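You operate a simulated robot arm through the tools that you are given. There is no shell and no other tool. Be economical: measure what you need, move in short steps, check, and stop when the job is done.

The job below is to be done with a simulated robot arm. You get a single attempt, and the scene is never put back.

## Task
Take the blue gauge and put it on the left end of the grate. Then open the white drawer, put the green gauge in the inside of the white drawer and shut the drawer again. Keep to this order. Set down upright: green gauge.
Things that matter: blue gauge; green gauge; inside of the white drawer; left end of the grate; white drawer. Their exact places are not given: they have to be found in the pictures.

It is judged by the outcome, as a careful person would: the job done as asked, and still so three seconds after it is handed in. It fails if anything else is knocked over, pushed out of place, dropped, spilled or broken.

## Robot
A 6-joint arm with a two-finger parallel gripper on a trunk, on a base that drives. Base frame: it is fixed to the floor where the robot stands at the start and does not move with it; the origin is under the middle of the robot, x ahead of it, y to its left, z up. Readings come in m, rad, newtons and seconds.
With the tool pointing down near the work surface it reaches from about 0.28 to 0.68 m from the robot's upright axis, wherever it stands. Its first joint turns from -2.897 to 2.897 rad. Places, roughly: blue gauge (7x7x2 cm) [0.5, 0.1, 0.9]; green gauge [0.5, -1.5, 1]; inside of the white drawer [-1.2, 0.4, 0.7]; left end of the grate [0.8, 1.7, 0.8]; white drawer [-1.2, 0.4, 0.7]. Payload 4.1 kg.
The tool frame sits at the grasp point between the pads (the TCP): z along the fingers, y along the line on which they close. The tips reach 0.023 m beyond it. Largest opening 0.094 m; finger width 0.038, thickness 0.01; the body of the gripper, 0.054 by 0.096 m, starts 0.039 m behind the TCP.
Orientation is told as [roll, pitch, yaw] about the base's x, y, z axes, in that order, counted from this pose: with the fingers straight down and closing along the base's y, the tool's x points along the base's -x, its y along +y and its z along -z.

## Interface
- The arm moves only by the tool play_rows. Its arguments are lists of equal length, an entry for each row: "hand": the gripper command, from -1 (fully open) to 1 (shut), values between in proportion; "linear": the shift along the tool's x, y, z in units of 20 mm (1.0 is 20 mm), a list of three; "turn": the turn, a rotation vector about the tool's x, y, z in units of 6 degrees (1.0 is 6 degrees), a list of three. In form: {"hand": [hand, ...], "linear": [[x, y, z], ...], "turn": [[wx, wy, wz], ...]}. A call has 1 to 8 rows; each row shifts and turns the commanded pose from where the row before left it, along the tool's axes as they then stand. A call with a number of a shift or a turn outside -1 to 1 is refused whole. A row lasts 0.2 s, in which the tool goes at most 0.05 m and 0.15 rad; a call with a longer step from one row to the next is refused whole, and so is a gripper value outside its range. A pose out of reach is approached as far as the arm can. The call stops where the force on the tool passes 40 N (or 10 N more than at its start, if that is more) or the arm is blocked; 0.2 s more then pass. Each finger travels about 0.045 m/s and halts on what it meets, pressing with about 31 N; the grip force reading is that of the motor and also rises with nothing between the fingers. The clock runs only during rows and for 0.2 s after the last one: add rows that do not move to give the fingers time. It gives the time, the measured TCP pose, the force on the tool (base axes), the opening and the grip force at its end, in the units of the frame above (readings bear some noise), with the torque about the TCP (base axes, N m) and any sound that the robot's microphone picked up.
- Cameras (640 x 400 px; columns grow to the right, rows downward): "scene" is now at [-0.0691, 0.2204, 1.4328]; the picture's right is [0.99, 0.15, 0.00], its down [0.14, -0.92, -0.36] and it looks along [-0.05, 0.36, -0.93] (base axes); focal length 214 px, centre (320, 200). "wrist" rides on the gripper at [0.086, 0.016, -0.074] in the tool frame; the picture's right is [-0.18, 0.98, 0.00], its down [-0.58, -0.11, -0.81] and it looks along [-0.79, -0.15, 0.59] (tool axes); focal length 243 px, centre (320, 200).
- snapshot(camera): a new picture of that camera. No time passes.
- move_column(by): slides the trunk up (or, below 0, down) by that many m; the arm and the scene camera ride with it, the base frame stays. It gives what a move gives, with no picture.
- steer(legs): drives the robot by 1 to 6 legs, each [ahead, turn to the left] in m and rad, along the robot's own axes; the way and the turn of a leg run together, so that a leg with both is an arc; at most 1.5 m and 3.142 rad a leg. The arm and the cameras ride along, it lands a little off, and it stops where it bumps. It gives what a move gives.
- head_to(pan, tilt): turns the head with the scene camera to pan (to the left, within 2.705 rad either way) and tilt (down, from -0.506 to 1.204), counted from straight ahead of the robot. It gives what a move gives.
- point_at(camera, pixels): there is no depth. For up to 12 entries [column, row, z] of the newest picture of that camera ("zoom" is the newest enlarged one), the place [x, y] in the base frame at which the ray of that pixel passes the height z, good to about 0.003 m. No time passes.
- close_up(camera, box): a new picture of the part [left, top, right, bottom] of that camera's present view, enlarged. No time passes.
- sign_off(): hands the job in; it is judged then, once.

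Work in short steps. Measure before you move; look again where a grasp or a placing could have gone wrong, and mend it. You have 110 turns and 98 pictures in all, those below and enlarged ones among them. Open the gripper and draw the arm clear of the work before you hand the job in, unless the task says otherwise; then end with one line.

The tools are called after "Emit:" by a JSON object that holds its "name" and its "arguments". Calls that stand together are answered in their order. play_rows: Moves the arm, as the interface text tells. Its arguments: {"type":"object","properties":{"hand":{"type":"array","items":{"type":"number"}},"linear":{"type":"array","items":{"type":"array","items":{"type":"number"}}},"turn":{"type":"array","items":{"type":"array","items":{"type":"number"}}}},"required":["hand","linear","turn"]} The other tools are called the same way: move_column (by) slides the trunk up or down; steer (legs) drives the base; head_to (pan, tilt) turns the head that bears the scene camera; snapshot (camera) takes a picture; point_at (camera, pixels) gives the place at which the rays of pixels pass given heights; close_up (camera, box) takes an enlarged picture of a part of a camera's view; sign_off () hands the job in.

At the start:

```text
time: 0.0
position: [-0.3104, 0.1833, 1.1583]
tool_rot: [-0.002, 0.002, -0.002]
contact_force: [-0.3, 0.3, 1.1]
ft_torque: [-0.01, 0.02, 0.0]
opening: 0.0938
gripper_force: 0.0
trunk travel left (down, up): [-0.425, 0.165]
robot x, y, heading: [0.0019, -0.0031, 0.0]
head pan, tilt: [1.719, 1.201]
```

scene: 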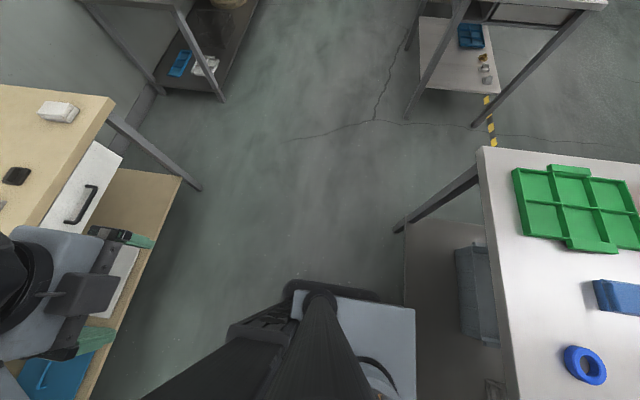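
wrist: 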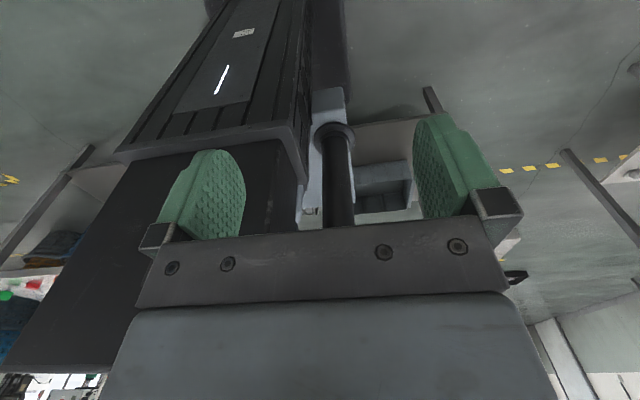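

The scene view looks left; a blue ring is at (585,365) on the table ahead. I turn the head to look ahead at the blue gauge.

Emit:
{"name": "head_to", "arguments": {"pan": 0.2, "tilt": 0.9}}

Emit:
{"name": "snapshot", "arguments": {"camera": "scene"}}

Emit:
{"name": "head_to", "arguments": {"pan": 1.1, "tilt": 0.5}}

Emit:
{"name": "snapshot", "arguments": {"camera": "scene"}}

Emit:
{"name": "head_to", "arguments": {"pan": 2.6, "tilt": 0.6}}

Emit:
{"name": "snapshot", "arguments": {"camera": "scene"}}

Emit:
{"name": "head_to", "arguments": {"pan": -1.2, "tilt": 0.5}}

Emit:
{"name": "snapshot", "arguments": {"camera": "scene"}}

```text
time: 1.6
position: [-0.3109, 0.1824, 1.1598]
tool_rot: [0.0, 0.001, 0.001]
contact_force: [0.9, 0.0, -0.6]
ft_torque: [0.02, -0.06, -0.04]
opening: 0.0942
gripper_force: 0.1
trunk travel left (down, up): [-0.425, 0.165]
robot x, y, heading: [0.0018, 0.004, 0.002]
head pan, tilt: [0.201, 0.901]
```

```text
95 pictures are left
```

scene: 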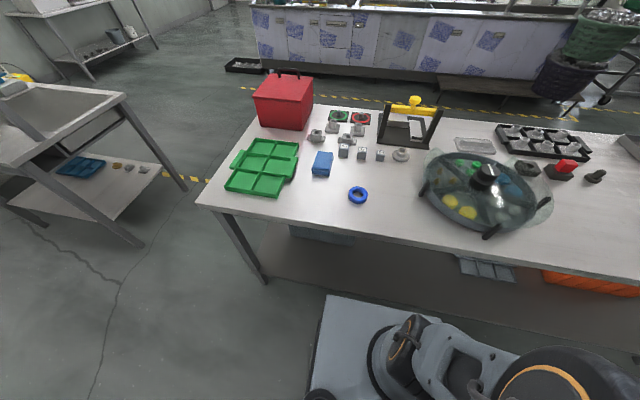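

```text
time: 2.8
position: [-0.3117, 0.1831, 1.16]
tool_rot: [0.0, 0.001, -0.001]
contact_force: [0.0, 0.5, -0.4]
ft_torque: [-0.01, -0.01, -0.01]
opening: 0.094
gripper_force: 0.1
trunk travel left (down, up): [-0.425, 0.165]
robot x, y, heading: [-0.0023, -0.0023, 0.004]
head pan, tilt: [1.1, 0.499]
```

```text
94 pictures are left
```

scene: 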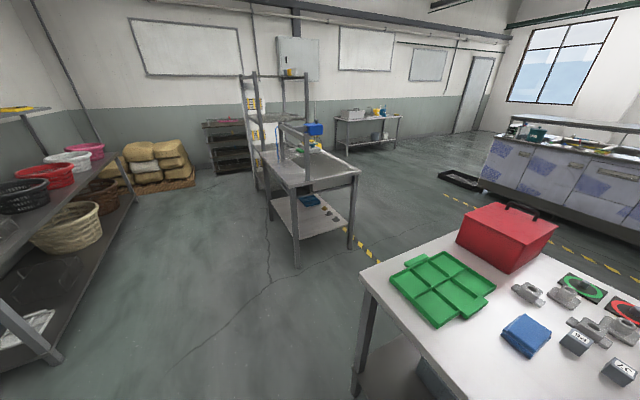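

```text
time: 4.4
position: [-0.3105, 0.1829, 1.1581]
tool_rot: [0.0, 0.0, 0.001]
contact_force: [0.1, 0.6, 0.3]
ft_torque: [-0.01, 0.02, -0.03]
opening: 0.094
gripper_force: 0.1
trunk travel left (down, up): [-0.425, 0.165]
robot x, y, heading: [0.0033, -0.001, -0.002]
head pan, tilt: [2.601, 0.6]
```

```text
93 pictures are left
```

scene: 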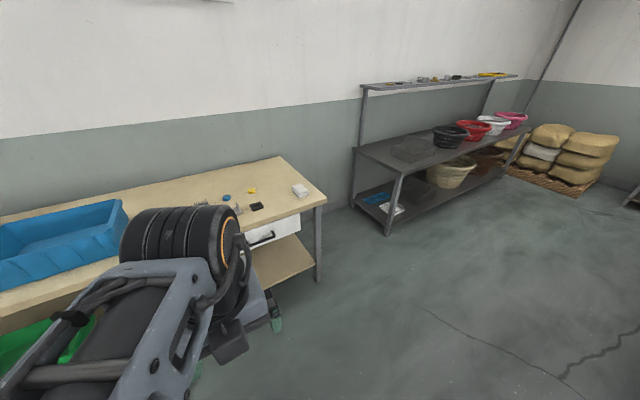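

```text
time: 7.5
position: [-0.3103, 0.1821, 1.1592]
tool_rot: [-0.001, 0.0, 0.0]
contact_force: [0.8, 0.8, 0.1]
ft_torque: [0.0, 0.05, -0.01]
opening: 0.0941
gripper_force: 0.0
trunk travel left (down, up): [-0.425, 0.165]
robot x, y, heading: [-0.0004, -0.0007, -0.0]
head pan, tilt: [-1.201, 0.499]
```

```text
92 pictures are left
```

scene: 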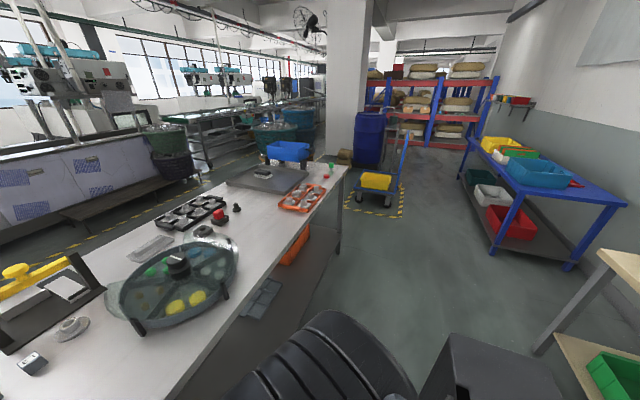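

I take close-ups of the blue ring, the right end of the table, and the side bench with the grate.

Emit:
{"name": "close_up", "arguments": {"camera": "scene", "box": [220, 130, 380, 230]}}

Emit:
{"name": "head_to", "arguments": {"pan": 1.1, "tilt": 0.5}}

Emit:
{"name": "close_up", "arguments": {"camera": "scene", "box": [220, 60, 380, 260]}}

Emit:
{"name": "head_to", "arguments": {"pan": 0.1, "tilt": 0.8}}

Emit:
{"name": "close_up", "arguments": {"camera": "scene", "box": [170, 80, 490, 280]}}

```text
4.00 times, centred on (300, 180) of scene
```

zoom: 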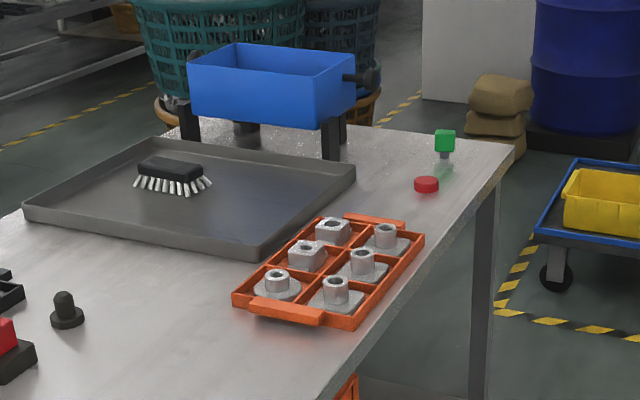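

```text
time: 9.7
position: [-0.3103, 0.1829, 1.1589]
tool_rot: [0.0, 0.001, 0.001]
contact_force: [-0.7, -0.5, 1.0]
ft_torque: [0.01, 0.01, -0.01]
opening: 0.094
gripper_force: 0.1
trunk travel left (down, up): [-0.425, 0.165]
robot x, y, heading: [0.003, 0.0041, 0.004]
head pan, tilt: [1.1, 0.499]
```

```text
2.00 times, centred on (300, 160) of scene
```

zoom: 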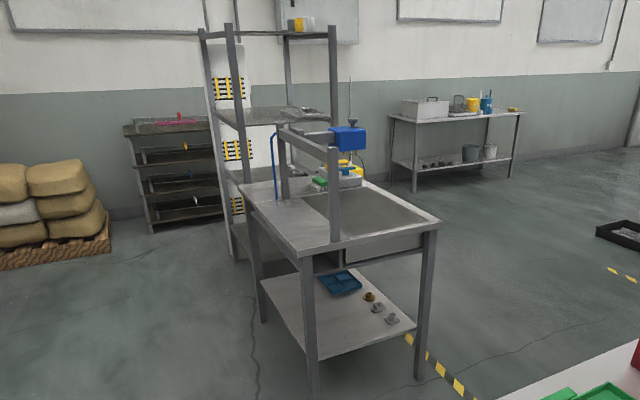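

```text
time: 10.9
position: [-0.3122, 0.1818, 1.1585]
tool_rot: [0.0, 0.0, -0.002]
contact_force: [-0.4, 0.3, 0.4]
ft_torque: [0.01, -0.01, 0.01]
opening: 0.0941
gripper_force: 0.1
trunk travel left (down, up): [-0.425, 0.165]
robot x, y, heading: [-0.0004, -0.0012, -0.009]
head pan, tilt: [0.099, 0.799]
```

```text
2.00 times, centred on (330, 180) of scene
```

zoom: 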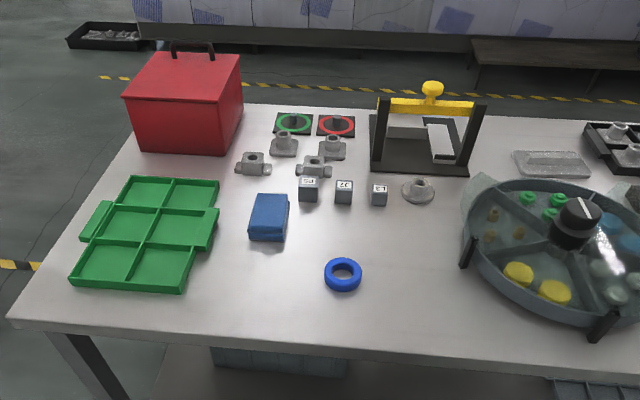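

The ring is at zoom (343,274). Before swinging the arm forward I need to know how the head mast stands relative to the arm, so I locate the ring and look down at the shoulder.

Emit:
{"name": "point_at", "arguments": {"camera": "zoom", "pixels": [[343, 265, 0.92], [343, 290, 0.9], [325, 274, 0.91], [362, 274, 0.91], [15, 315, 0.9], [247, 225, 0.93], [600, 335, 0.92]]}}

Emit:
{"name": "head_to", "arguments": {"pan": -1.5, "tilt": 1.2}}

Emit:
{"name": "snapshot", "arguments": {"camera": "scene"}}

Emit:
{"name": "point_at", "arguments": {"camera": "scene", "pixels": [[320, 200, 1.4], [320, 200, 1.2], [320, 200, 1.0], [320, 283, 0.9]]}}

Emit:
{"name": "head_to", "arguments": {"pan": -2.7, "tilt": 1.0}}

Emit:
{"name": "snapshot", "arguments": {"camera": "scene"}}

```text
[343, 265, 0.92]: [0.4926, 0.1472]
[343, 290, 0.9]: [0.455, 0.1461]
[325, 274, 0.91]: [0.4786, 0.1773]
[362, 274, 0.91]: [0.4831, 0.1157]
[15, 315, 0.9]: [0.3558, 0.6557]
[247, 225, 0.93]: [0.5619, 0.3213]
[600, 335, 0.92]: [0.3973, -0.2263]
```

```text
time: 12.6
position: [-0.3106, 0.1829, 1.1581]
tool_rot: [0.001, 0.0, 0.001]
contact_force: [0.5, -0.7, 0.4]
ft_torque: [-0.01, 0.02, 0.0]
opening: 0.094
gripper_force: 0.1
trunk travel left (down, up): [-0.425, 0.165]
robot x, y, heading: [-0.0008, 0.0012, 0.002]
head pan, tilt: [-1.499, 1.201]
```

```text
88 pictures are left
```

scene: 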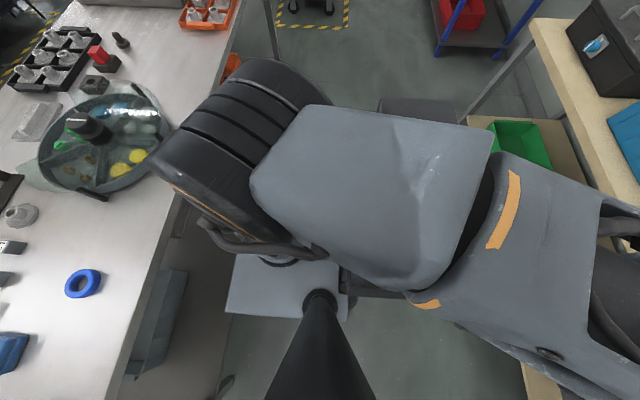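

```text
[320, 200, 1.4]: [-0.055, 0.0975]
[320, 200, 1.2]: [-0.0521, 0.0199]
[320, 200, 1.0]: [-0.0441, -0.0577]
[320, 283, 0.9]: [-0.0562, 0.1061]
```

```text
time: 14.0
position: [-0.3105, 0.1826, 1.1597]
tool_rot: [0.0, 0.0, 0.0]
contact_force: [-0.6, 0.2, -0.1]
ft_torque: [0.01, -0.04, 0.01]
opening: 0.0941
gripper_force: 0.0
trunk travel left (down, up): [-0.425, 0.165]
robot x, y, heading: [0.001, 0.0015, 0.001]
head pan, tilt: [-2.7, 1.0]
```

```text
87 pictures are left
```

scene: 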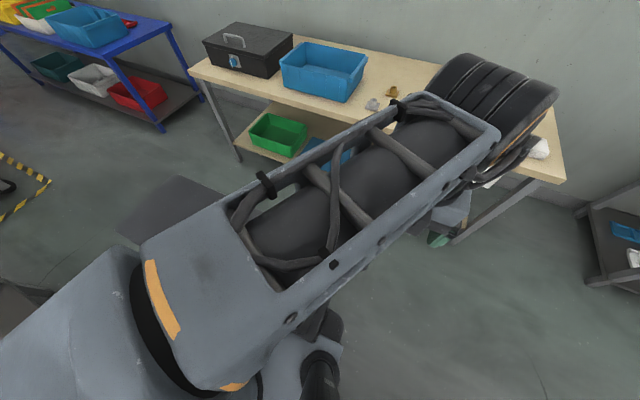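

The mast stands left of the shoulder (about [-0.06, 0.16]), so the arm can only swing round the right side. I test this with a short arc about the robot's axis.

Emit:
{"name": "play_rows", "arguments": {"hand": [-1, -1, -1, -1, -1, -1, -1, -1], "linear": [[0.59, -1, 0], [0.59, -1, 0], [0.59, -1, 0], [0.59, -1, 0], [0.59, -1, 0], [0.59, -1, 0], [0.59, -1, 0], [0.59, -1, 0]], "turn": [[0, 0, -0.616], [0, 0, -0.616], [0, 0, -0.616], [0, 0, -0.616], [0, 0, -0.616], [0, 0, -0.616], [0, 0, -0.616], [0, 0, -0.616]]}}

```text
time: 15.8
position: [-0.3356, 0.1139, 1.1587]
tool_rot: [-0.002, 0.002, 0.518]
contact_force: [0.0, -1.0, -0.5]
ft_torque: [0.0, 0.01, -0.01]
opening: 0.0939
gripper_force: 0.1
out of reach, approached as far as the arm can: row 4, 5, 6, 7, 8
trunk travel left (down, up): [-0.425, 0.165]
robot x, y, heading: [0.0008, -0.0005, -0.0]
head pan, tilt: [-2.7, 1.0]
```

The arm stops at about 161° (joint limit), so zero is straight ahead and the mast blocks the other way; I will work over the rear-left and turn the base instead. First I check the base's footprint against the table shelf.

Emit:
{"name": "head_to", "arguments": {"pan": 0.5, "tilt": 1.2}}

Emit:
{"name": "snapshot", "arguments": {"camera": "scene"}}

Emit:
{"name": "point_at", "arguments": {"camera": "scene", "pixels": [[320, 200, 0.0], [320, 200, 0.3], [320, 283, 0.3]]}}

Emit:
{"name": "snapshot", "arguments": {"camera": "wrist"}}

```text
time: 18.5
position: [-0.3343, 0.1146, 1.158]
tool_rot: [0.0, 0.004, 0.517]
contact_force: [0.8, -0.2, 1.3]
ft_torque: [-0.03, 0.0, 0.0]
opening: 0.0939
gripper_force: 0.0
trunk travel left (down, up): [-0.425, 0.165]
robot x, y, heading: [0.0019, -0.0037, 0.001]
head pan, tilt: [0.499, 1.201]
```

```text
86 pictures are left
```

scene: 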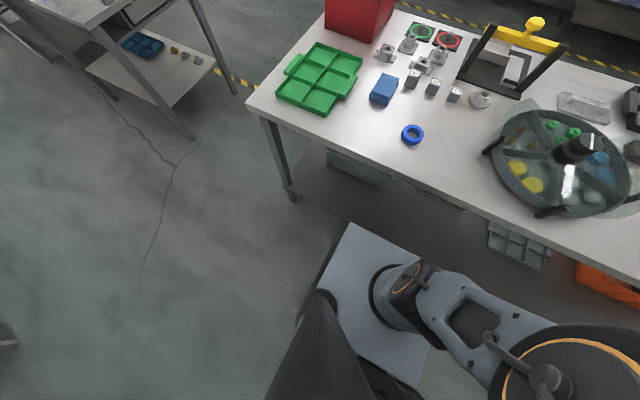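

```text
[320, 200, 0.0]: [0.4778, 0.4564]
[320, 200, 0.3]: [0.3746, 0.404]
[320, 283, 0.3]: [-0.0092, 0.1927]
```

```text
85 pictures are left
```

wrist: 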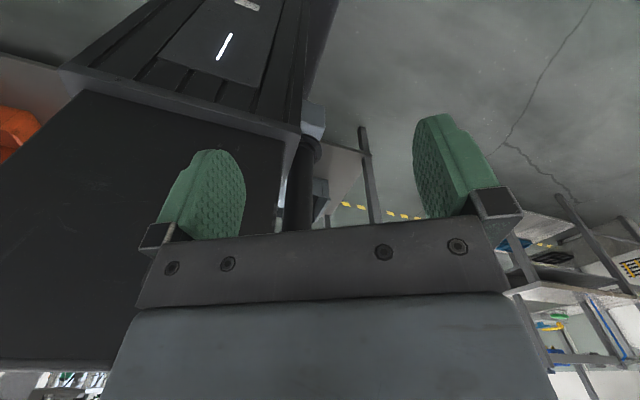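

The base sits about 0.05–0.1 m from the table shelf. I back off 0.1 m, then turn right 133° so the arm (behind-left) faces the table.

Emit:
{"name": "steer", "arguments": {"legs": [[-0.1, 0], [0, -1.2]]}}

Emit:
{"name": "snapshot", "arguments": {"camera": "scene"}}

```text
time: 22.7
position: [-0.1103, 0.3546, 1.1589]
tool_rot: [-0.001, 0.002, -0.697]
contact_force: [0.0, 0.9, 0.2]
ft_torque: [-0.04, 0.04, 0.0]
opening: 0.0939
gripper_force: 0.0
trunk travel left (down, up): [-0.425, 0.165]
robot x, y, heading: [-0.0975, -0.0018, -1.214]
head pan, tilt: [0.499, 1.201]
```

```text
84 pictures are left
```

scene: 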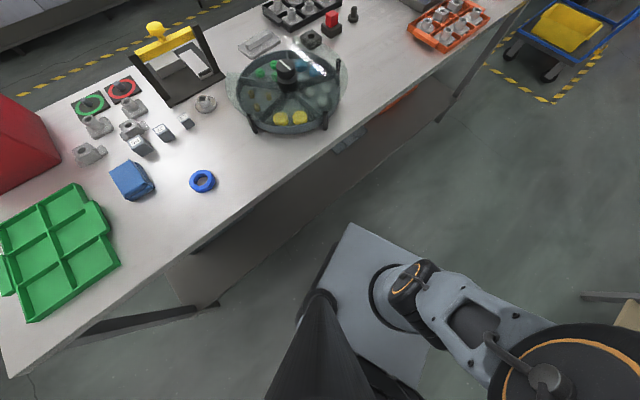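

Turn was clean. I continue the turn to heading about −2.45 and back up 0.08 m toward the ring.

Emit:
{"name": "steer", "arguments": {"legs": [[0, -1.24]]}}

Emit:
{"name": "head_to", "arguments": {"pan": 2.4, "tilt": 1.0}}

Emit:
{"name": "snapshot", "arguments": {"camera": "scene"}}

Emit:
{"name": "snapshot", "arguments": {"camera": "wrist"}}

```text
time: 26.2
position: [0.2321, 0.1223, 1.1596]
tool_rot: [-0.002, 0.002, -1.944]
contact_force: [0.0, -0.3, 0.9]
ft_torque: [-0.04, -0.03, -0.01]
opening: 0.0942
gripper_force: 0.2
trunk travel left (down, up): [-0.425, 0.165]
robot x, y, heading: [-0.1009, -0.0007, -2.458]
head pan, tilt: [0.499, 1.201]
```

```text
time: 28.1
position: [0.2323, 0.123, 1.1584]
tool_rot: [-0.002, 0.001, -1.945]
contact_force: [0.1, 1.0, 0.2]
ft_torque: [0.0, -0.01, -0.02]
opening: 0.0939
gripper_force: 0.0
trunk travel left (down, up): [-0.425, 0.165]
robot x, y, heading: [-0.0991, 0.0, -2.459]
head pan, tilt: [2.4, 1.0]
```

```text
83 pictures are left
```

scene: 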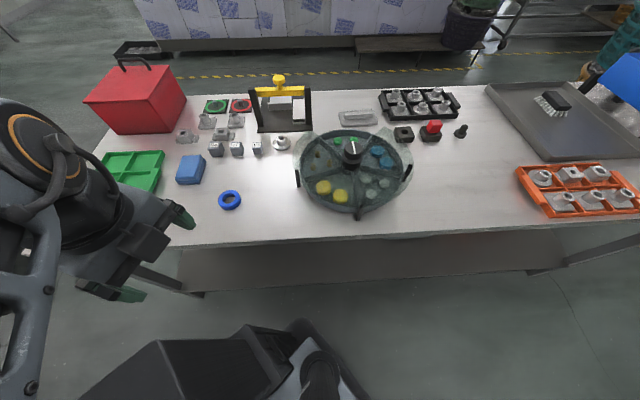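

```text
82 pictures are left
```

wrist: 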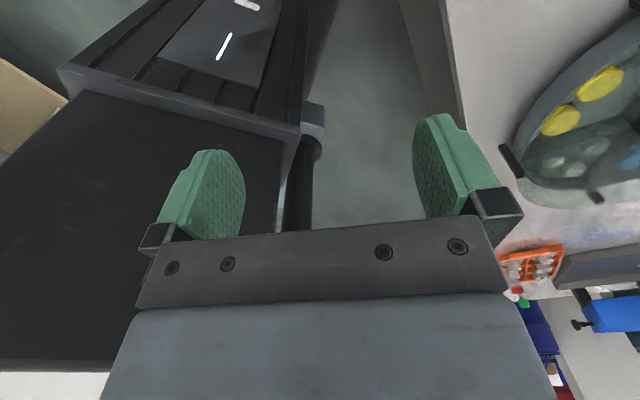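

The ring is at (230,200) in the scene view with a clear sight. I take a close-up and measure it.

Emit:
{"name": "close_up", "arguments": {"camera": "scene", "box": [150, 140, 310, 240]}}

```text
4.00 times, centred on (230, 190) of scene
```

zoom: 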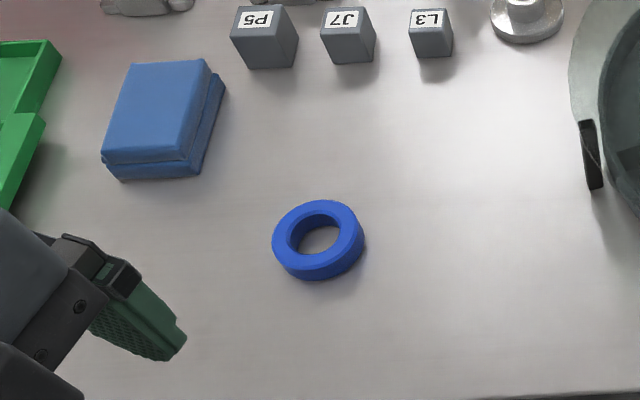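

Emit:
{"name": "point_at", "arguments": {"camera": "zoom", "pixels": [[272, 242, 0.91], [365, 240, 0.91], [316, 199, 0.92], [318, 281, 0.9], [318, 228, 0.92], [318, 240, 0.91]]}}

```text
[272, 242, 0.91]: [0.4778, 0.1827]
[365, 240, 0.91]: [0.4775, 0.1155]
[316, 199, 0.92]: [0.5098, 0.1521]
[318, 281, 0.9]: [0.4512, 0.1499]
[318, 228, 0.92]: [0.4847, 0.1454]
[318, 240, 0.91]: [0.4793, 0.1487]
```

Ring centre ≈ (0.481, 0.149). I move the open gripper above it in two steps, ending at z ≈ 1.0.

Emit:
{"name": "play_rows", "arguments": {"hand": [-1, -1, -1, -1, -1, -1, -1, -1], "linear": [[0.48, 0.926, 0.66], [0.48, 0.926, 0.66], [0.48, 0.926, 0.66], [0.48, 0.926, 0.66], [0.48, 0.926, 0.66], [0.48, 0.926, 0.66], [0.48, 0.926, 0.66], [0.48, 0.926, 0.66]], "turn": [[0, 0, 0], [0, 0, 0], [0, 0, 0], [0, 0, 0], [0, 0, 0], [0, 0, 0], [0, 0, 0], [0, 0, 0]]}}

Emit:
{"name": "play_rows", "arguments": {"hand": [-1, -1, -1, -1, -1], "linear": [[0.48, 0.926, 0.66], [0.48, 0.926, 0.66], [0.48, 0.926, 0.66], [0.48, 0.926, 0.66], [0, 0, 0]], "turn": [[0, 0, 0], [0, 0, 0], [0, 0, 0], [0, 0, 0], [0, 0, 0]]}}

Emit:
{"name": "snapshot", "arguments": {"camera": "wrist"}}

```text
time: 29.6
position: [0.3356, 0.1308, 1.1805]
tool_rot: [0.15, 0.129, -1.928]
contact_force: [-0.1, 0.5, -0.9]
ft_torque: [-0.01, 0.0, -0.01]
opening: 0.0939
gripper_force: 0.1
trunk travel left (down, up): [-0.425, 0.165]
robot x, y, heading: [-0.1008, -0.0015, -2.46]
head pan, tilt: [2.4, 1.0]
stopped in row 7: the arm was blocked; the commanded pose is now the measured one
```

```text
time: 30.2
position: [0.342, 0.126, 1.2642]
tool_rot: [0.308, 0.25, -1.893]
contact_force: [-1.1, 0.1, -1.0]
ft_torque: [0.02, 0.05, 0.03]
opening: 0.094
gripper_force: 0.1
trunk travel left (down, up): [-0.425, 0.165]
robot x, y, heading: [-0.1, 0.0023, -2.463]
head pan, tilt: [2.4, 1.0]
stopped in row 3: the arm was blocked; the commanded pose is now the measured one
```

```text
80 pictures are left
```

wrist: 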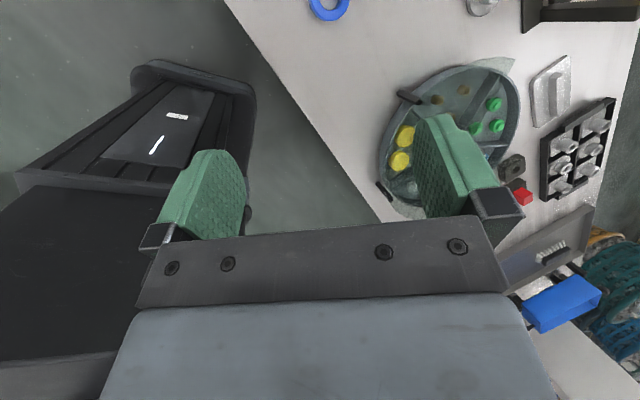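

The arm was blocked and lifted rather than lowered. I look at what it meets.

Emit:
{"name": "head_to", "arguments": {"pan": 2.7, "tilt": 0.9}}

Emit:
{"name": "snapshot", "arguments": {"camera": "scene"}}

Emit:
{"name": "head_to", "arguments": {"pan": -2.7, "tilt": 0.9}}

Emit:
{"name": "snapshot", "arguments": {"camera": "scene"}}

```text
time: 31.1
position: [0.3414, 0.1266, 1.2634]
tool_rot: [0.306, 0.245, -1.891]
contact_force: [0.5, -0.4, -0.7]
ft_torque: [-0.02, 0.0, 0.0]
opening: 0.0939
gripper_force: 0.0
trunk travel left (down, up): [-0.425, 0.165]
robot x, y, heading: [-0.1004, -0.0032, -2.46]
head pan, tilt: [2.7, 0.901]
```

```text
79 pictures are left
```

scene: 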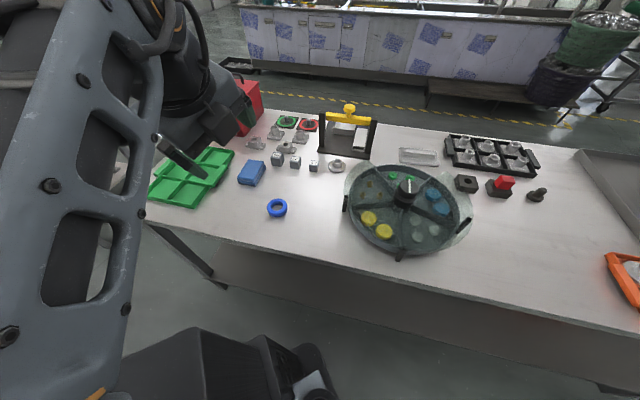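

```text
time: 35.2
position: [0.342, 0.1275, 1.2634]
tool_rot: [0.304, 0.246, -1.892]
contact_force: [-0.1, 0.0, -0.4]
ft_torque: [-0.01, 0.0, -0.02]
opening: 0.094
gripper_force: 0.1
trunk travel left (down, up): [-0.425, 0.165]
robot x, y, heading: [-0.0991, -0.0001, -2.466]
head pan, tilt: [-2.7, 0.901]
```

```text
78 pictures are left
```

scene: 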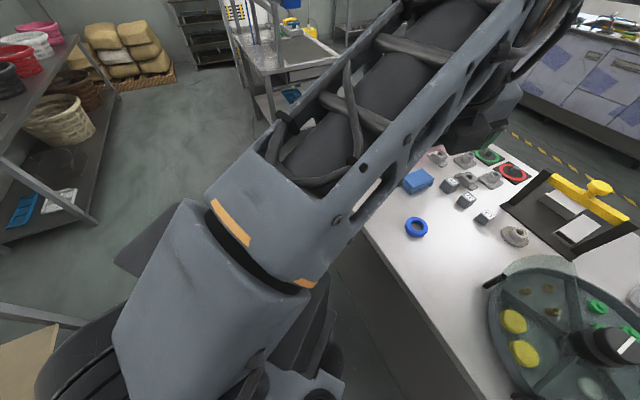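

I compare the arm's current joints with the earlier views from the same head angles.

Emit:
{"name": "head_to", "arguments": {"pan": -1.5, "tilt": 1.2}}

Emit:
{"name": "snapshot", "arguments": {"camera": "scene"}}

Emit:
{"name": "head_to", "arguments": {"pan": -0.5, "tilt": 1.2}}

Emit:
{"name": "snapshot", "arguments": {"camera": "scene"}}

```text
time: 36.6
position: [0.343, 0.128, 1.2651]
tool_rot: [0.304, 0.246, -1.891]
contact_force: [0.7, -0.1, -0.4]
ft_torque: [0.0, 0.02, -0.04]
opening: 0.0941
gripper_force: 0.1
trunk travel left (down, up): [-0.425, 0.165]
robot x, y, heading: [-0.0978, -0.0004, -2.461]
head pan, tilt: [-1.499, 1.201]
```

```text
77 pictures are left
```

scene: 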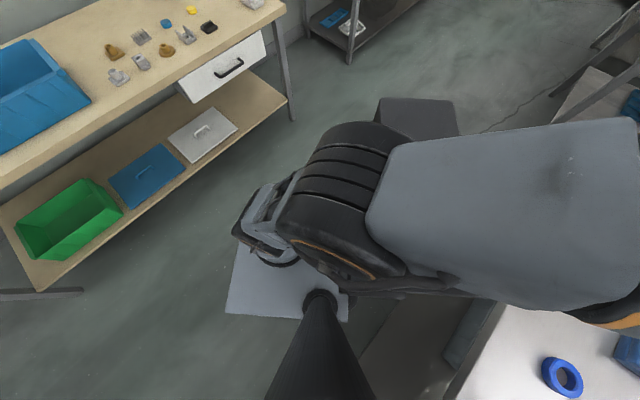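

```text
time: 37.9
position: [0.3425, 0.1276, 1.2641]
tool_rot: [0.303, 0.247, -1.892]
contact_force: [0.5, -0.9, 0.0]
ft_torque: [0.01, 0.0, 0.02]
opening: 0.094
gripper_force: 0.3
trunk travel left (down, up): [-0.425, 0.165]
robot x, y, heading: [-0.0939, 0.0016, -2.461]
head pan, tilt: [-0.499, 1.201]
```

```text
76 pictures are left
```

scene: 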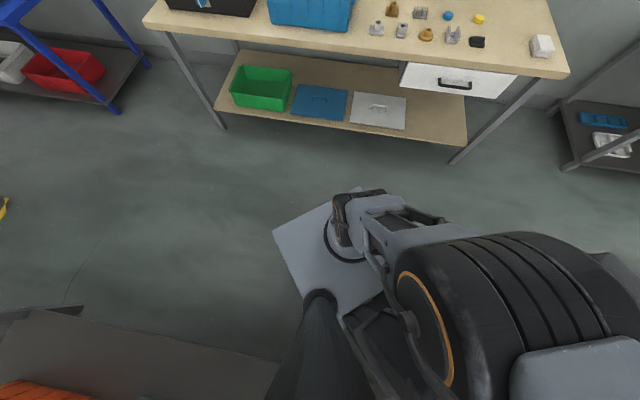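

The elbow drum is at the axis and presses the mast when the upper arm leans out, so the rear-left sector is unusable. I'll raise the forearm steeply (rotation about the elbow) so it can swing over the head mast to the front.

Emit:
{"name": "play_rows", "arguments": {"hand": [-1, -1, -1, -1, -1, -1, -1, -1], "linear": [[0.213, 0.295, -1], [0.213, 0.295, -1], [0.213, 0.295, -1], [0.213, 0.295, -1], [0.213, 0.295, -1], [0.213, 0.295, -1], [0.213, 0.295, -1], [0.213, 0.295, -1]], "turn": [[-0.369, 0.267, 0], [-0.369, 0.267, 0], [-0.369, 0.267, 0], [-0.369, 0.267, 0], [-0.369, 0.267, 0], [-0.369, 0.267, 0], [-0.369, 0.267, 0], [-0.369, 0.267, 0]]}}

```text
time: 39.7
position: [0.3041, 0.1091, 1.4148]
tool_rot: [0.65, 0.444, -1.789]
contact_force: [0.0, -0.1, 0.2]
ft_torque: [0.05, -0.02, 0.0]
opening: 0.094
gripper_force: 0.1
out of reach, approached as far as the arm can: row 6, 7, 8
trunk travel left (down, up): [-0.425, 0.165]
robot x, y, heading: [-0.1038, -0.0003, -2.464]
head pan, tilt: [-0.499, 1.201]
```

Mostly followed; the forearm is rising. I continue with a corrected centre of rotation.

Emit:
{"name": "play_rows", "arguments": {"hand": [-1, -1, -1, -1, -1, -1, -1, -1], "linear": [[0.187, 0.258, -1], [0.187, 0.258, -1], [0.187, 0.258, -1], [0.187, 0.258, -1], [0.187, 0.258, -1], [0.187, 0.258, -1], [0.187, 0.258, -1], [0.187, 0.258, -1]], "turn": [[-0.393, 0.284, 0], [-0.393, 0.284, 0], [-0.393, 0.284, 0], [-0.393, 0.284, 0], [-0.393, 0.284, 0], [-0.393, 0.284, 0], [-0.393, 0.284, 0], [-0.393, 0.284, 0]]}}

Emit:
{"name": "head_to", "arguments": {"pan": -2.7, "tilt": 0.3}}

Emit:
{"name": "snapshot", "arguments": {"camera": "scene"}}

```text
time: 41.5
position: [0.2128, 0.0826, 1.5365]
tool_rot: [1.063, 0.593, -1.587]
contact_force: [-0.5, 0.7, 1.1]
ft_torque: [0.02, 0.01, 0.0]
opening: 0.0939
gripper_force: 0.2
out of reach, approached as far as the arm can: row 3, 6
trunk travel left (down, up): [-0.425, 0.165]
robot x, y, heading: [-0.0999, -0.0011, -2.459]
head pan, tilt: [-0.499, 1.201]
```

```text
time: 43.6
position: [0.2111, 0.082, 1.537]
tool_rot: [1.068, 0.591, -1.584]
contact_force: [-0.1, 1.1, -0.6]
ft_torque: [-0.03, -0.02, -0.04]
opening: 0.094
gripper_force: 0.2
trunk travel left (down, up): [-0.425, 0.165]
robot x, y, heading: [-0.0982, -0.0022, -2.456]
head pan, tilt: [-2.7, 0.3]
```

```text
75 pictures are left
```

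scene: 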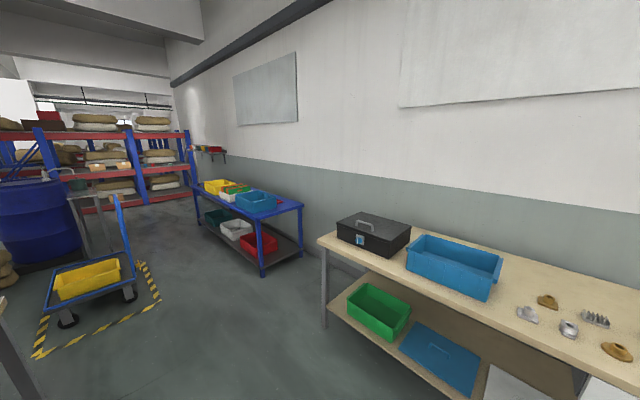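

The view does not match pan −2.7 (it shows the rear bench); I check where the camera really looks.

Emit:
{"name": "point_at", "arguments": {"camera": "scene", "pixels": [[320, 200, 1.2], [320, 200, 0.9], [320, 399, 0.9]]}}

Emit:
{"name": "head_to", "arguments": {"pan": 2.0, "tilt": 0.3}}

Emit:
{"name": "snapshot", "arguments": {"camera": "scene"}}

```text
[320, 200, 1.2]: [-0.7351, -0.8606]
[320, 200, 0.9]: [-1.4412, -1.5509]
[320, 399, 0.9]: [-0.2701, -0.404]
```

```text
time: 47.3
position: [0.207, 0.0805, 1.5413]
tool_rot: [1.081, 0.596, -1.578]
contact_force: [-0.7, -0.6, -0.3]
ft_torque: [0.02, 0.01, 0.03]
opening: 0.0944
gripper_force: 0.1
trunk travel left (down, up): [-0.425, 0.165]
robot x, y, heading: [-0.1005, 0.002, -2.463]
head pan, tilt: [2.0, 0.3]
```

```text
74 pictures are left
```

scene: 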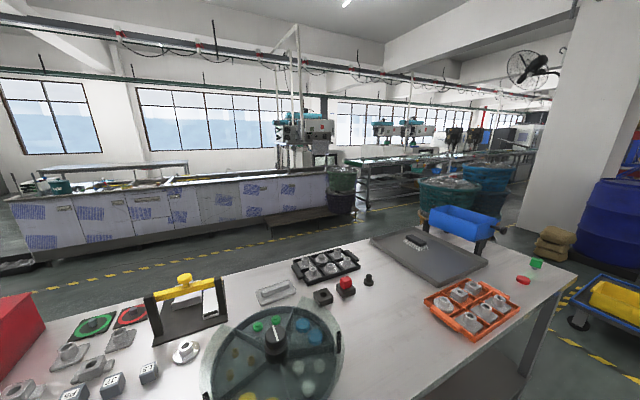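

The forearm is now nearly upright (tool tilted 67° outward, TCP z 1.54), above the camera head. I swing the first joint clockwise over the mast.

Emit:
{"name": "play_rows", "arguments": {"hand": [-1, -1, -1, -1, -1, -1, -1, -1], "linear": [[-1, 0.75, -0.03], [-1, 0.75, -0.03], [-1, 0.75, -0.03], [-1, 0.75, -0.03], [-1, 0.75, -0.03], [-1, 0.75, -0.03], [-1, 0.75, -0.03], [-1, 0.75, -0.03]], "turn": [[-0.422, -0.55, 0.294], [-0.422, -0.55, 0.294], [-0.422, -0.55, 0.294], [-0.422, -0.55, 0.294], [-0.422, -0.55, 0.294], [-0.422, -0.55, 0.294], [-0.422, -0.55, 0.294], [-0.422, -0.55, 0.294]]}}

```text
time: 48.0
position: [0.2188, 0.034, 1.5425]
tool_rot: [1.084, 0.604, -1.73]
contact_force: [3.3, 14.3, 10.6]
ft_torque: [-0.36, 0.77, -1.14]
opening: 0.0942
gripper_force: 0.0
trunk travel left (down, up): [-0.425, 0.165]
robot x, y, heading: [-0.1012, -0.001, -2.458]
head pan, tilt: [2.0, 0.3]
stopped in row 3: the force on the tool passed its limit (the readings are from after the stop); the commanded pose is now the measured one
```

The gripper brushed something on the far side, probably the camera head housing. I back off a little and raise the forearm further to vertical.

Emit:
{"name": "play_rows", "arguments": {"hand": [-1, -1, -1, -1, -1, -1, -1, -1], "linear": [[0.8, -0.6, 0.02], [0.8, -0.6, 0.02], [0.209, 0.268, -1], [0.209, 0.268, -1], [0.209, 0.268, -1], [0.209, 0.268, -1], [0.209, 0.268, -1], [0.209, 0.268, -1]], "turn": [[0.338, 0.44, -0.235], [0.338, 0.44, -0.235], [-0.379, 0.296, 0], [-0.379, 0.296, 0], [-0.379, 0.296, 0], [-0.379, 0.296, 0], [-0.379, 0.296, 0], [-0.379, 0.296, 0]]}}

Emit:
{"name": "snapshot", "arguments": {"camera": "wrist"}}

```text
time: 49.8
position: [0.1123, 0.0436, 1.6128]
tool_rot: [1.455, 0.658, -1.383]
contact_force: [-0.3, -0.6, 0.7]
ft_torque: [0.03, -0.03, 0.0]
opening: 0.094
gripper_force: 0.1
trunk travel left (down, up): [-0.425, 0.165]
robot x, y, heading: [-0.0981, 0.0017, -2.462]
head pan, tilt: [2.0, 0.3]
```

```text
73 pictures are left
```

wrist: 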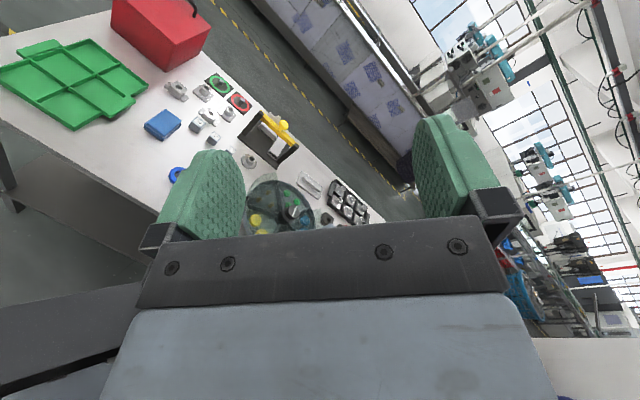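

Clear now. I pitch the tool upward about the wrist so the gripper stands well above the camera head.

Emit:
{"name": "play_rows", "arguments": {"hand": [-1, -1, -1, -1, -1, -1, -1, -1], "linear": [[0.614, 0.789, 0], [0.614, 0.789, 0], [0.614, 0.789, 0], [0.614, 0.789, 0], [0.614, 0.789, 0], [0.614, 0.789, 0], [0.614, 0.789, 0], [0.614, 0.789, 0]], "turn": [[-0.789, 0.614, 0], [-0.789, 0.614, 0], [-0.789, 0.614, 0], [-0.789, 0.614, 0], [-0.789, 0.614, 0], [-0.789, 0.614, 0], [-0.789, 0.614, 0], [-0.789, 0.614, 0]]}}

Emit:
{"name": "head_to", "arguments": {"pan": 2.6, "tilt": 0.0}}

Emit:
{"name": "snapshot", "arguments": {"camera": "scene"}}

```text
time: 51.6
position: [0.07, 0.0342, 1.758]
tool_rot: [2.437, 0.467, -0.829]
contact_force: [0.4, 0.3, 0.3]
ft_torque: [0.0, -0.01, -0.03]
opening: 0.094
gripper_force: 0.0
out of reach, approached as far as the arm can: row 8
trunk travel left (down, up): [-0.425, 0.165]
robot x, y, heading: [-0.0982, -0.0016, -2.463]
head pan, tilt: [2.0, 0.3]
```

```text
time: 52.6
position: [0.071, 0.0341, 1.7578]
tool_rot: [2.433, 0.467, -0.828]
contact_force: [-0.5, -0.4, 0.1]
ft_torque: [0.03, 0.01, -0.06]
opening: 0.0942
gripper_force: 0.0
trunk travel left (down, up): [-0.425, 0.165]
robot x, y, heading: [-0.0986, -0.001, -2.459]
head pan, tilt: [2.601, 0.0]
```

```text
72 pictures are left
```

scene: 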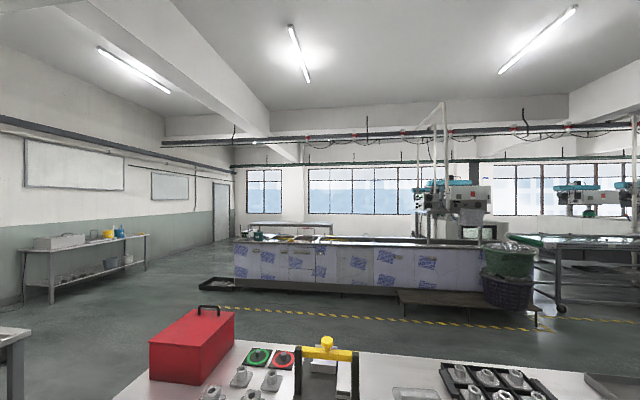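

The gripper now points up at z 1.76 near the axis. I swing clockwise 60° past the mast.

Emit:
{"name": "play_rows", "arguments": {"hand": [-1, -1, -1, -1, -1, -1, -1, -1], "linear": [[-0.865, 0.727, 0], [-0.865, 0.727, 0], [-0.865, 0.727, 0], [-0.865, 0.727, 0], [-0.865, 0.727, 0], [-0.865, 0.727, 0], [-0.865, 0.727, 0], [-0.865, 0.727, 0]], "turn": [[-0.563, -0.725, -0.85], [-0.563, -0.725, -0.85], [-0.563, -0.725, -0.85], [-0.563, -0.725, -0.85], [-0.563, -0.725, -0.85], [-0.563, -0.725, -0.85], [-0.563, -0.725, -0.85], [-0.563, -0.725, -0.85]]}}

```text
time: 54.4
position: [0.0332, -0.1338, 1.7612]
tool_rot: [2.434, 0.463, -1.878]
contact_force: [0.5, -0.6, -0.7]
ft_torque: [-0.02, 0.0, -0.01]
opening: 0.094
gripper_force: 0.0
trunk travel left (down, up): [-0.425, 0.165]
robot x, y, heading: [-0.1008, 0.0013, -2.462]
head pan, tilt: [2.601, 0.0]
```

No contact; the arm is past the mast. I continue to the front, two more arcs.

Emit:
{"name": "play_rows", "arguments": {"hand": [-1, -1, -1, -1, -1, -1, -1, -1], "linear": [[-0.865, 0.727, 0], [-0.865, 0.727, 0], [-0.865, 0.727, 0], [-0.865, 0.727, 0], [-0.865, 0.727, 0], [-0.865, 0.727, 0], [-0.865, 0.727, 0], [-0.865, 0.727, 0]], "turn": [[-0.563, -0.725, -0.85], [-0.563, -0.725, -0.85], [-0.563, -0.725, -0.85], [-0.563, -0.725, -0.85], [-0.563, -0.725, -0.85], [-0.563, -0.725, -0.85], [-0.563, -0.725, -0.85], [-0.563, -0.725, -0.85]]}}

Emit:
{"name": "play_rows", "arguments": {"hand": [-1, -1, -1, -1, -1], "linear": [[-0.865, 0.727, 0], [-0.865, 0.727, 0], [-0.865, 0.727, 0], [-0.865, 0.727, 0], [-0.865, 0.727, 0]], "turn": [[-0.563, -0.725, -0.85], [-0.563, -0.725, -0.85], [-0.563, -0.725, -0.85], [-0.563, -0.725, -0.85], [-0.563, -0.725, -0.85]]}}

```text
time: 56.2
position: [-0.1316, -0.1835, 1.7669]
tool_rot: [2.437, 0.464, -2.925]
contact_force: [0.1, 0.1, -0.1]
ft_torque: [0.01, 0.02, 0.03]
opening: 0.0939
gripper_force: 0.1
out of reach, approached as far as the arm can: row 6
trunk travel left (down, up): [-0.425, 0.165]
robot x, y, heading: [-0.1019, -0.0011, -2.457]
head pan, tilt: [2.601, 0.0]
```

```text
time: 57.4
position: [-0.2273, -0.1243, 1.7685]
tool_rot: [2.437, 0.467, 2.7]
contact_force: [0.0, -1.0, -0.8]
ft_torque: [-0.02, 0.02, -0.01]
opening: 0.0943
gripper_force: 0.0
trunk travel left (down, up): [-0.425, 0.165]
robot x, y, heading: [-0.1014, 0.003, -2.462]
head pan, tilt: [2.601, 0.0]
```

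The arm now points to the robot's front. I turn the base left back to face the table while the arm is compact.

Emit:
{"name": "steer", "arguments": {"legs": [[0, 2.46], [0.07, 0]]}}

Emit:
{"name": "head_to", "arguments": {"pan": 0.3, "tilt": 0.9}}

Emit:
{"name": "snapshot", "arguments": {"camera": "scene"}}

```text
time: 64.3
position: [0.1469, 0.0217, 1.7671]
tool_rot: [2.436, 0.465, -1.103]
contact_force: [-0.2, -0.6, 0.5]
ft_torque: [0.0, -0.01, 0.0]
opening: 0.0937
gripper_force: 0.1
trunk travel left (down, up): [-0.425, 0.165]
robot x, y, heading: [-0.0298, 0.0014, 0.018]
head pan, tilt: [2.601, 0.0]
```

```text
time: 66.4
position: [0.1464, 0.0216, 1.7677]
tool_rot: [2.437, 0.466, -1.102]
contact_force: [0.6, 0.5, -1.5]
ft_torque: [-0.02, 0.02, -0.01]
opening: 0.094
gripper_force: 0.0
trunk travel left (down, up): [-0.425, 0.165]
robot x, y, heading: [-0.0311, -0.0007, 0.015]
head pan, tilt: [0.3, 0.901]
```

```text
71 pictures are left
```

scene: 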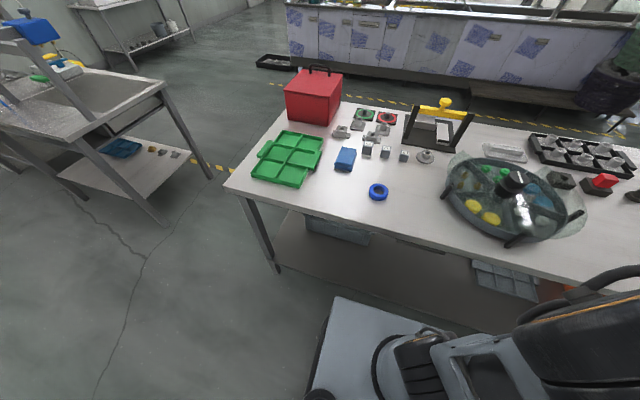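

Base at (−0.03, 0), heading 0.015, facing the table. I unfold the arm: wrist pitch down first.

Emit:
{"name": "play_rows", "arguments": {"hand": [-1, -1, -1, -1, -1, -1, -1, -1], "linear": [[-0.614, -0.789, 0], [-0.614, -0.789, 0], [-0.614, -0.789, 0], [-0.614, -0.789, 0], [-0.614, -0.789, 0], [-0.614, -0.789, 0], [-0.614, -0.789, 0], [-0.614, -0.789, 0]], "turn": [[0.789, -0.614, 0], [0.789, -0.614, 0], [0.789, -0.614, 0], [0.789, -0.614, 0], [0.789, -0.614, 0], [0.789, -0.614, 0], [0.789, -0.614, 0], [0.789, -0.614, 0]]}}

Emit:
{"name": "play_rows", "arguments": {"hand": [-1, -1, -1, -1, -1, -1, -1, -1], "linear": [[-0.553, -0.71, 1], [-0.553, -0.71, 1], [-0.553, -0.71, 1], [-0.553, -0.71, 1], [-0.553, -0.71, 1], [-0.553, -0.71, 1], [-0.553, -0.71, 1], [-0.553, -0.71, 1]], "turn": [[0.789, -0.614, 0], [0.789, -0.614, 0], [0.789, -0.614, 0], [0.789, -0.614, 0], [0.789, -0.614, 0], [0.789, -0.614, 0], [0.789, -0.614, 0], [0.789, -0.614, 0]]}}

```text
time: 68.2
position: [0.2038, 0.02, 1.6288]
tool_rot: [1.456, 0.656, -1.659]
contact_force: [0.6, 0.3, -0.4]
ft_torque: [0.0, -0.01, 0.02]
opening: 0.0942
gripper_force: 0.2
out of reach, approached as far as the arm can: row 6
trunk travel left (down, up): [-0.425, 0.165]
robot x, y, heading: [-0.0327, 0.0003, 0.016]
head pan, tilt: [0.3, 0.901]
```

```text
time: 70.0
position: [0.2816, 0.0211, 1.4427]
tool_rot: [0.538, 0.376, -2.145]
contact_force: [-0.8, 0.2, -0.1]
ft_torque: [0.01, 0.06, 0.01]
opening: 0.0939
gripper_force: 0.0
out of reach, approached as far as the arm can: row 1, 3, 4
trunk travel left (down, up): [-0.425, 0.165]
robot x, y, heading: [-0.0277, 0.0034, 0.016]
head pan, tilt: [0.3, 0.901]
```

Tilt is down to ~37°. Six more rows bring the tool vertical.

Emit:
{"name": "play_rows", "arguments": {"hand": [-1, -1, -1, -1, -1, -1], "linear": [[-0.3, -0.4, 1], [-0.3, -0.4, 1], [-0.3, -0.4, 1], [-0.3, -0.4, 1], [-0.3, -0.4, 1], [-0.3, -0.4, 1]], "turn": [[0.8, -0.62, 0], [0.8, -0.62, 0], [0.8, -0.62, 0], [0.8, -0.62, 0], [0.8, -0.62, 0], [0.8, -0.62, 0]]}}

```text
time: 71.4
position: [0.2727, 0.0207, 1.3078]
tool_rot: [0.011, 0.009, -2.25]
contact_force: [0.4, 0.2, -0.6]
ft_torque: [-0.01, 0.0, 0.05]
opening: 0.0942
gripper_force: 0.1
out of reach, approached as far as the arm can: row 6
trunk travel left (down, up): [-0.425, 0.165]
robot x, y, heading: [-0.0314, 0.0005, 0.014]
head pan, tilt: [0.3, 0.901]
```

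Tool is vertical at (0.273, 0.021, 1.308). I move to above the ring, (0.481, 0.149, 1.0).

Emit:
{"name": "play_rows", "arguments": {"hand": [-1, -1, -1, -1, -1, -1, -1, -1], "linear": [[0.719, 0.255, 0.9625], [0.719, 0.255, 0.9625], [0.719, 0.255, 0.9625], [0.719, 0.255, 0.9625], [0.719, 0.255, 0.9625], [0.719, 0.255, 0.9625], [0.719, 0.255, 0.9625], [0.719, 0.255, 0.9625]], "turn": [[0, 0, 0], [0, 0, 0], [0, 0, 0], [0, 0, 0], [0, 0, 0], [0, 0, 0], [0, 0, 0], [0, 0, 0]]}}

Emit:
{"name": "play_rows", "arguments": {"hand": [-1, -1, -1, -1, -1, -1, -1, -1], "linear": [[0.719, 0.255, 0.9625], [0.719, 0.255, 0.9625], [0.719, 0.255, 0.9625], [0.719, 0.255, 0.9625], [0.719, 0.255, 0.9625], [0.719, 0.255, 0.9625], [0.719, 0.255, 0.9625], [0.719, 0.255, 0.9625]], "turn": [[0, 0, 0], [0, 0, 0], [0, 0, 0], [0, 0, 0], [0, 0, 0], [0, 0, 0], [0, 0, 0], [0, 0, 0]]}}

Emit:
{"name": "snapshot", "arguments": {"camera": "wrist"}}

Emit:
{"name": "snapshot", "arguments": {"camera": "scene"}}

```text
time: 73.2
position: [0.3784, 0.0834, 1.1565]
tool_rot: [0.009, 0.007, -2.25]
contact_force: [-0.3, 0.0, -0.6]
ft_torque: [0.02, 0.0, 0.02]
opening: 0.094
gripper_force: 0.1
trunk travel left (down, up): [-0.425, 0.165]
robot x, y, heading: [-0.0329, 0.003, 0.017]
head pan, tilt: [0.3, 0.901]
```

```text
time: 75.0
position: [0.4854, 0.1494, 1.0029]
tool_rot: [0.007, 0.006, -2.249]
contact_force: [0.0, -0.2, 0.0]
ft_torque: [-0.02, -0.02, -0.03]
opening: 0.094
gripper_force: 0.0
trunk travel left (down, up): [-0.425, 0.165]
robot x, y, heading: [-0.027, 0.0035, 0.019]
head pan, tilt: [0.3, 0.901]
```

```text
70 pictures are left
```

wrist: 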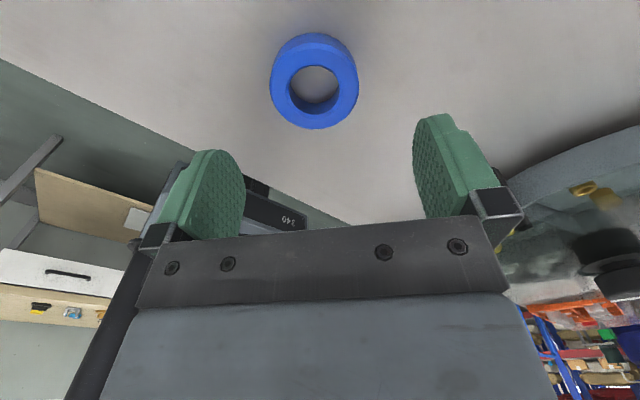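

```text
69 pictures are left
```

scene: 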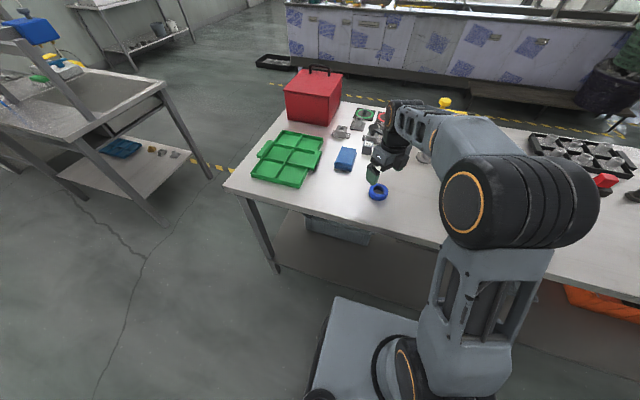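

The ring is centred at about (314,82) in the wrist view. I measure it from here.

Emit:
{"name": "point_at", "arguments": {"camera": "wrist", "pixels": [[270, 82, 0.91], [359, 85, 0.91], [314, 82, 0.91], [314, 130, 0.92], [312, 33, 0.9]]}}

```text
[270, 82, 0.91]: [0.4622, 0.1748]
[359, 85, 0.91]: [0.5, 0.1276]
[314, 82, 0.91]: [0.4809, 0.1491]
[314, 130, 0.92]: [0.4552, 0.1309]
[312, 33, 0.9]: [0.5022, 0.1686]
```

Centre (0.481, 0.150). I descend to z ≈ 0.927 with the small correction and close.

Emit:
{"name": "play_rows", "arguments": {"hand": [-1, -1, -1, -1, -1], "linear": [[-0.02, -0.047, 0.945], [-0.02, -0.047, 0.945], [-0.02, -0.047, 0.945], [-0.02, -0.047, 0.945], [0, 0, 0]], "turn": [[0, 0, 0], [0, 0, 0], [0, 0, 0], [0, 0, 0], [0, 0, 0]]}}

Emit:
{"name": "snapshot", "arguments": {"camera": "wrist"}}

```text
time: 76.2
position: [0.4818, 0.1496, 0.928]
tool_rot: [0.008, 0.007, -2.25]
contact_force: [1.0, -0.3, 0.0]
ft_torque: [0.04, -0.01, 0.01]
opening: 0.0938
gripper_force: 0.0
trunk travel left (down, up): [-0.425, 0.165]
robot x, y, heading: [-0.0267, -0.0037, 0.015]
head pan, tilt: [0.3, 0.901]
```

```text
68 pictures are left
```

wrist: 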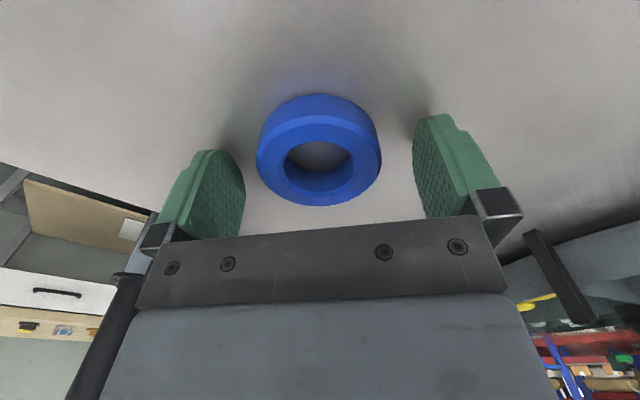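

The ring is centred between the fingers. I close and lift slightly.

Emit:
{"name": "play_rows", "arguments": {"hand": [1, 1, 1, 1, 1], "linear": [[0, 0, 0], [0, 0, 0], [0, 0, 0], [0, 0, 0], [0, 0, 0]], "turn": [[0, 0, 0], [0, 0, 0], [0, 0, 0], [0, 0, 0], [0, 0, 0]]}}

Emit:
{"name": "play_rows", "arguments": {"hand": [1, 1, 1, 1, 1, 1, 1, 1], "linear": [[0, 0, -1], [0, 0, -1], [0, 0, -1], [0, 0, -1], [0, 0, -1], [0, 0, -1], [0, 0, -1], [0, 0, -1]], "turn": [[0, 0, 0], [0, 0, 0], [0, 0, 0], [0, 0, 0], [0, 0, 0], [0, 0, 0], [0, 0, 0], [0, 0, 0]]}}

Emit:
{"name": "snapshot", "arguments": {"camera": "wrist"}}

```text
time: 77.4
position: [0.4814, 0.1497, 0.9281]
tool_rot: [0.01, 0.006, -2.25]
contact_force: [-0.6, 0.6, 0.2]
ft_torque: [0.05, 0.08, 0.02]
opening: 0.0612
gripper_force: 31.5
trunk travel left (down, up): [-0.425, 0.165]
robot x, y, heading: [-0.0303, 0.0009, 0.021]
head pan, tilt: [0.3, 0.901]
```

```text
time: 79.2
position: [0.479, 0.1491, 1.0879]
tool_rot: [0.01, 0.007, -2.25]
contact_force: [-0.1, -0.3, 0.6]
ft_torque: [0.02, 0.01, -0.02]
opening: 0.0
gripper_force: 31.4
trunk travel left (down, up): [-0.425, 0.165]
robot x, y, heading: [-0.0311, -0.0008, 0.013]
head pan, tilt: [0.3, 0.901]
```

```text
67 pictures are left
```

wrist: 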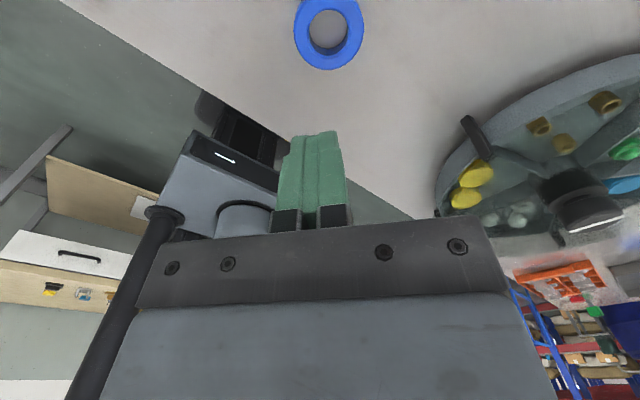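

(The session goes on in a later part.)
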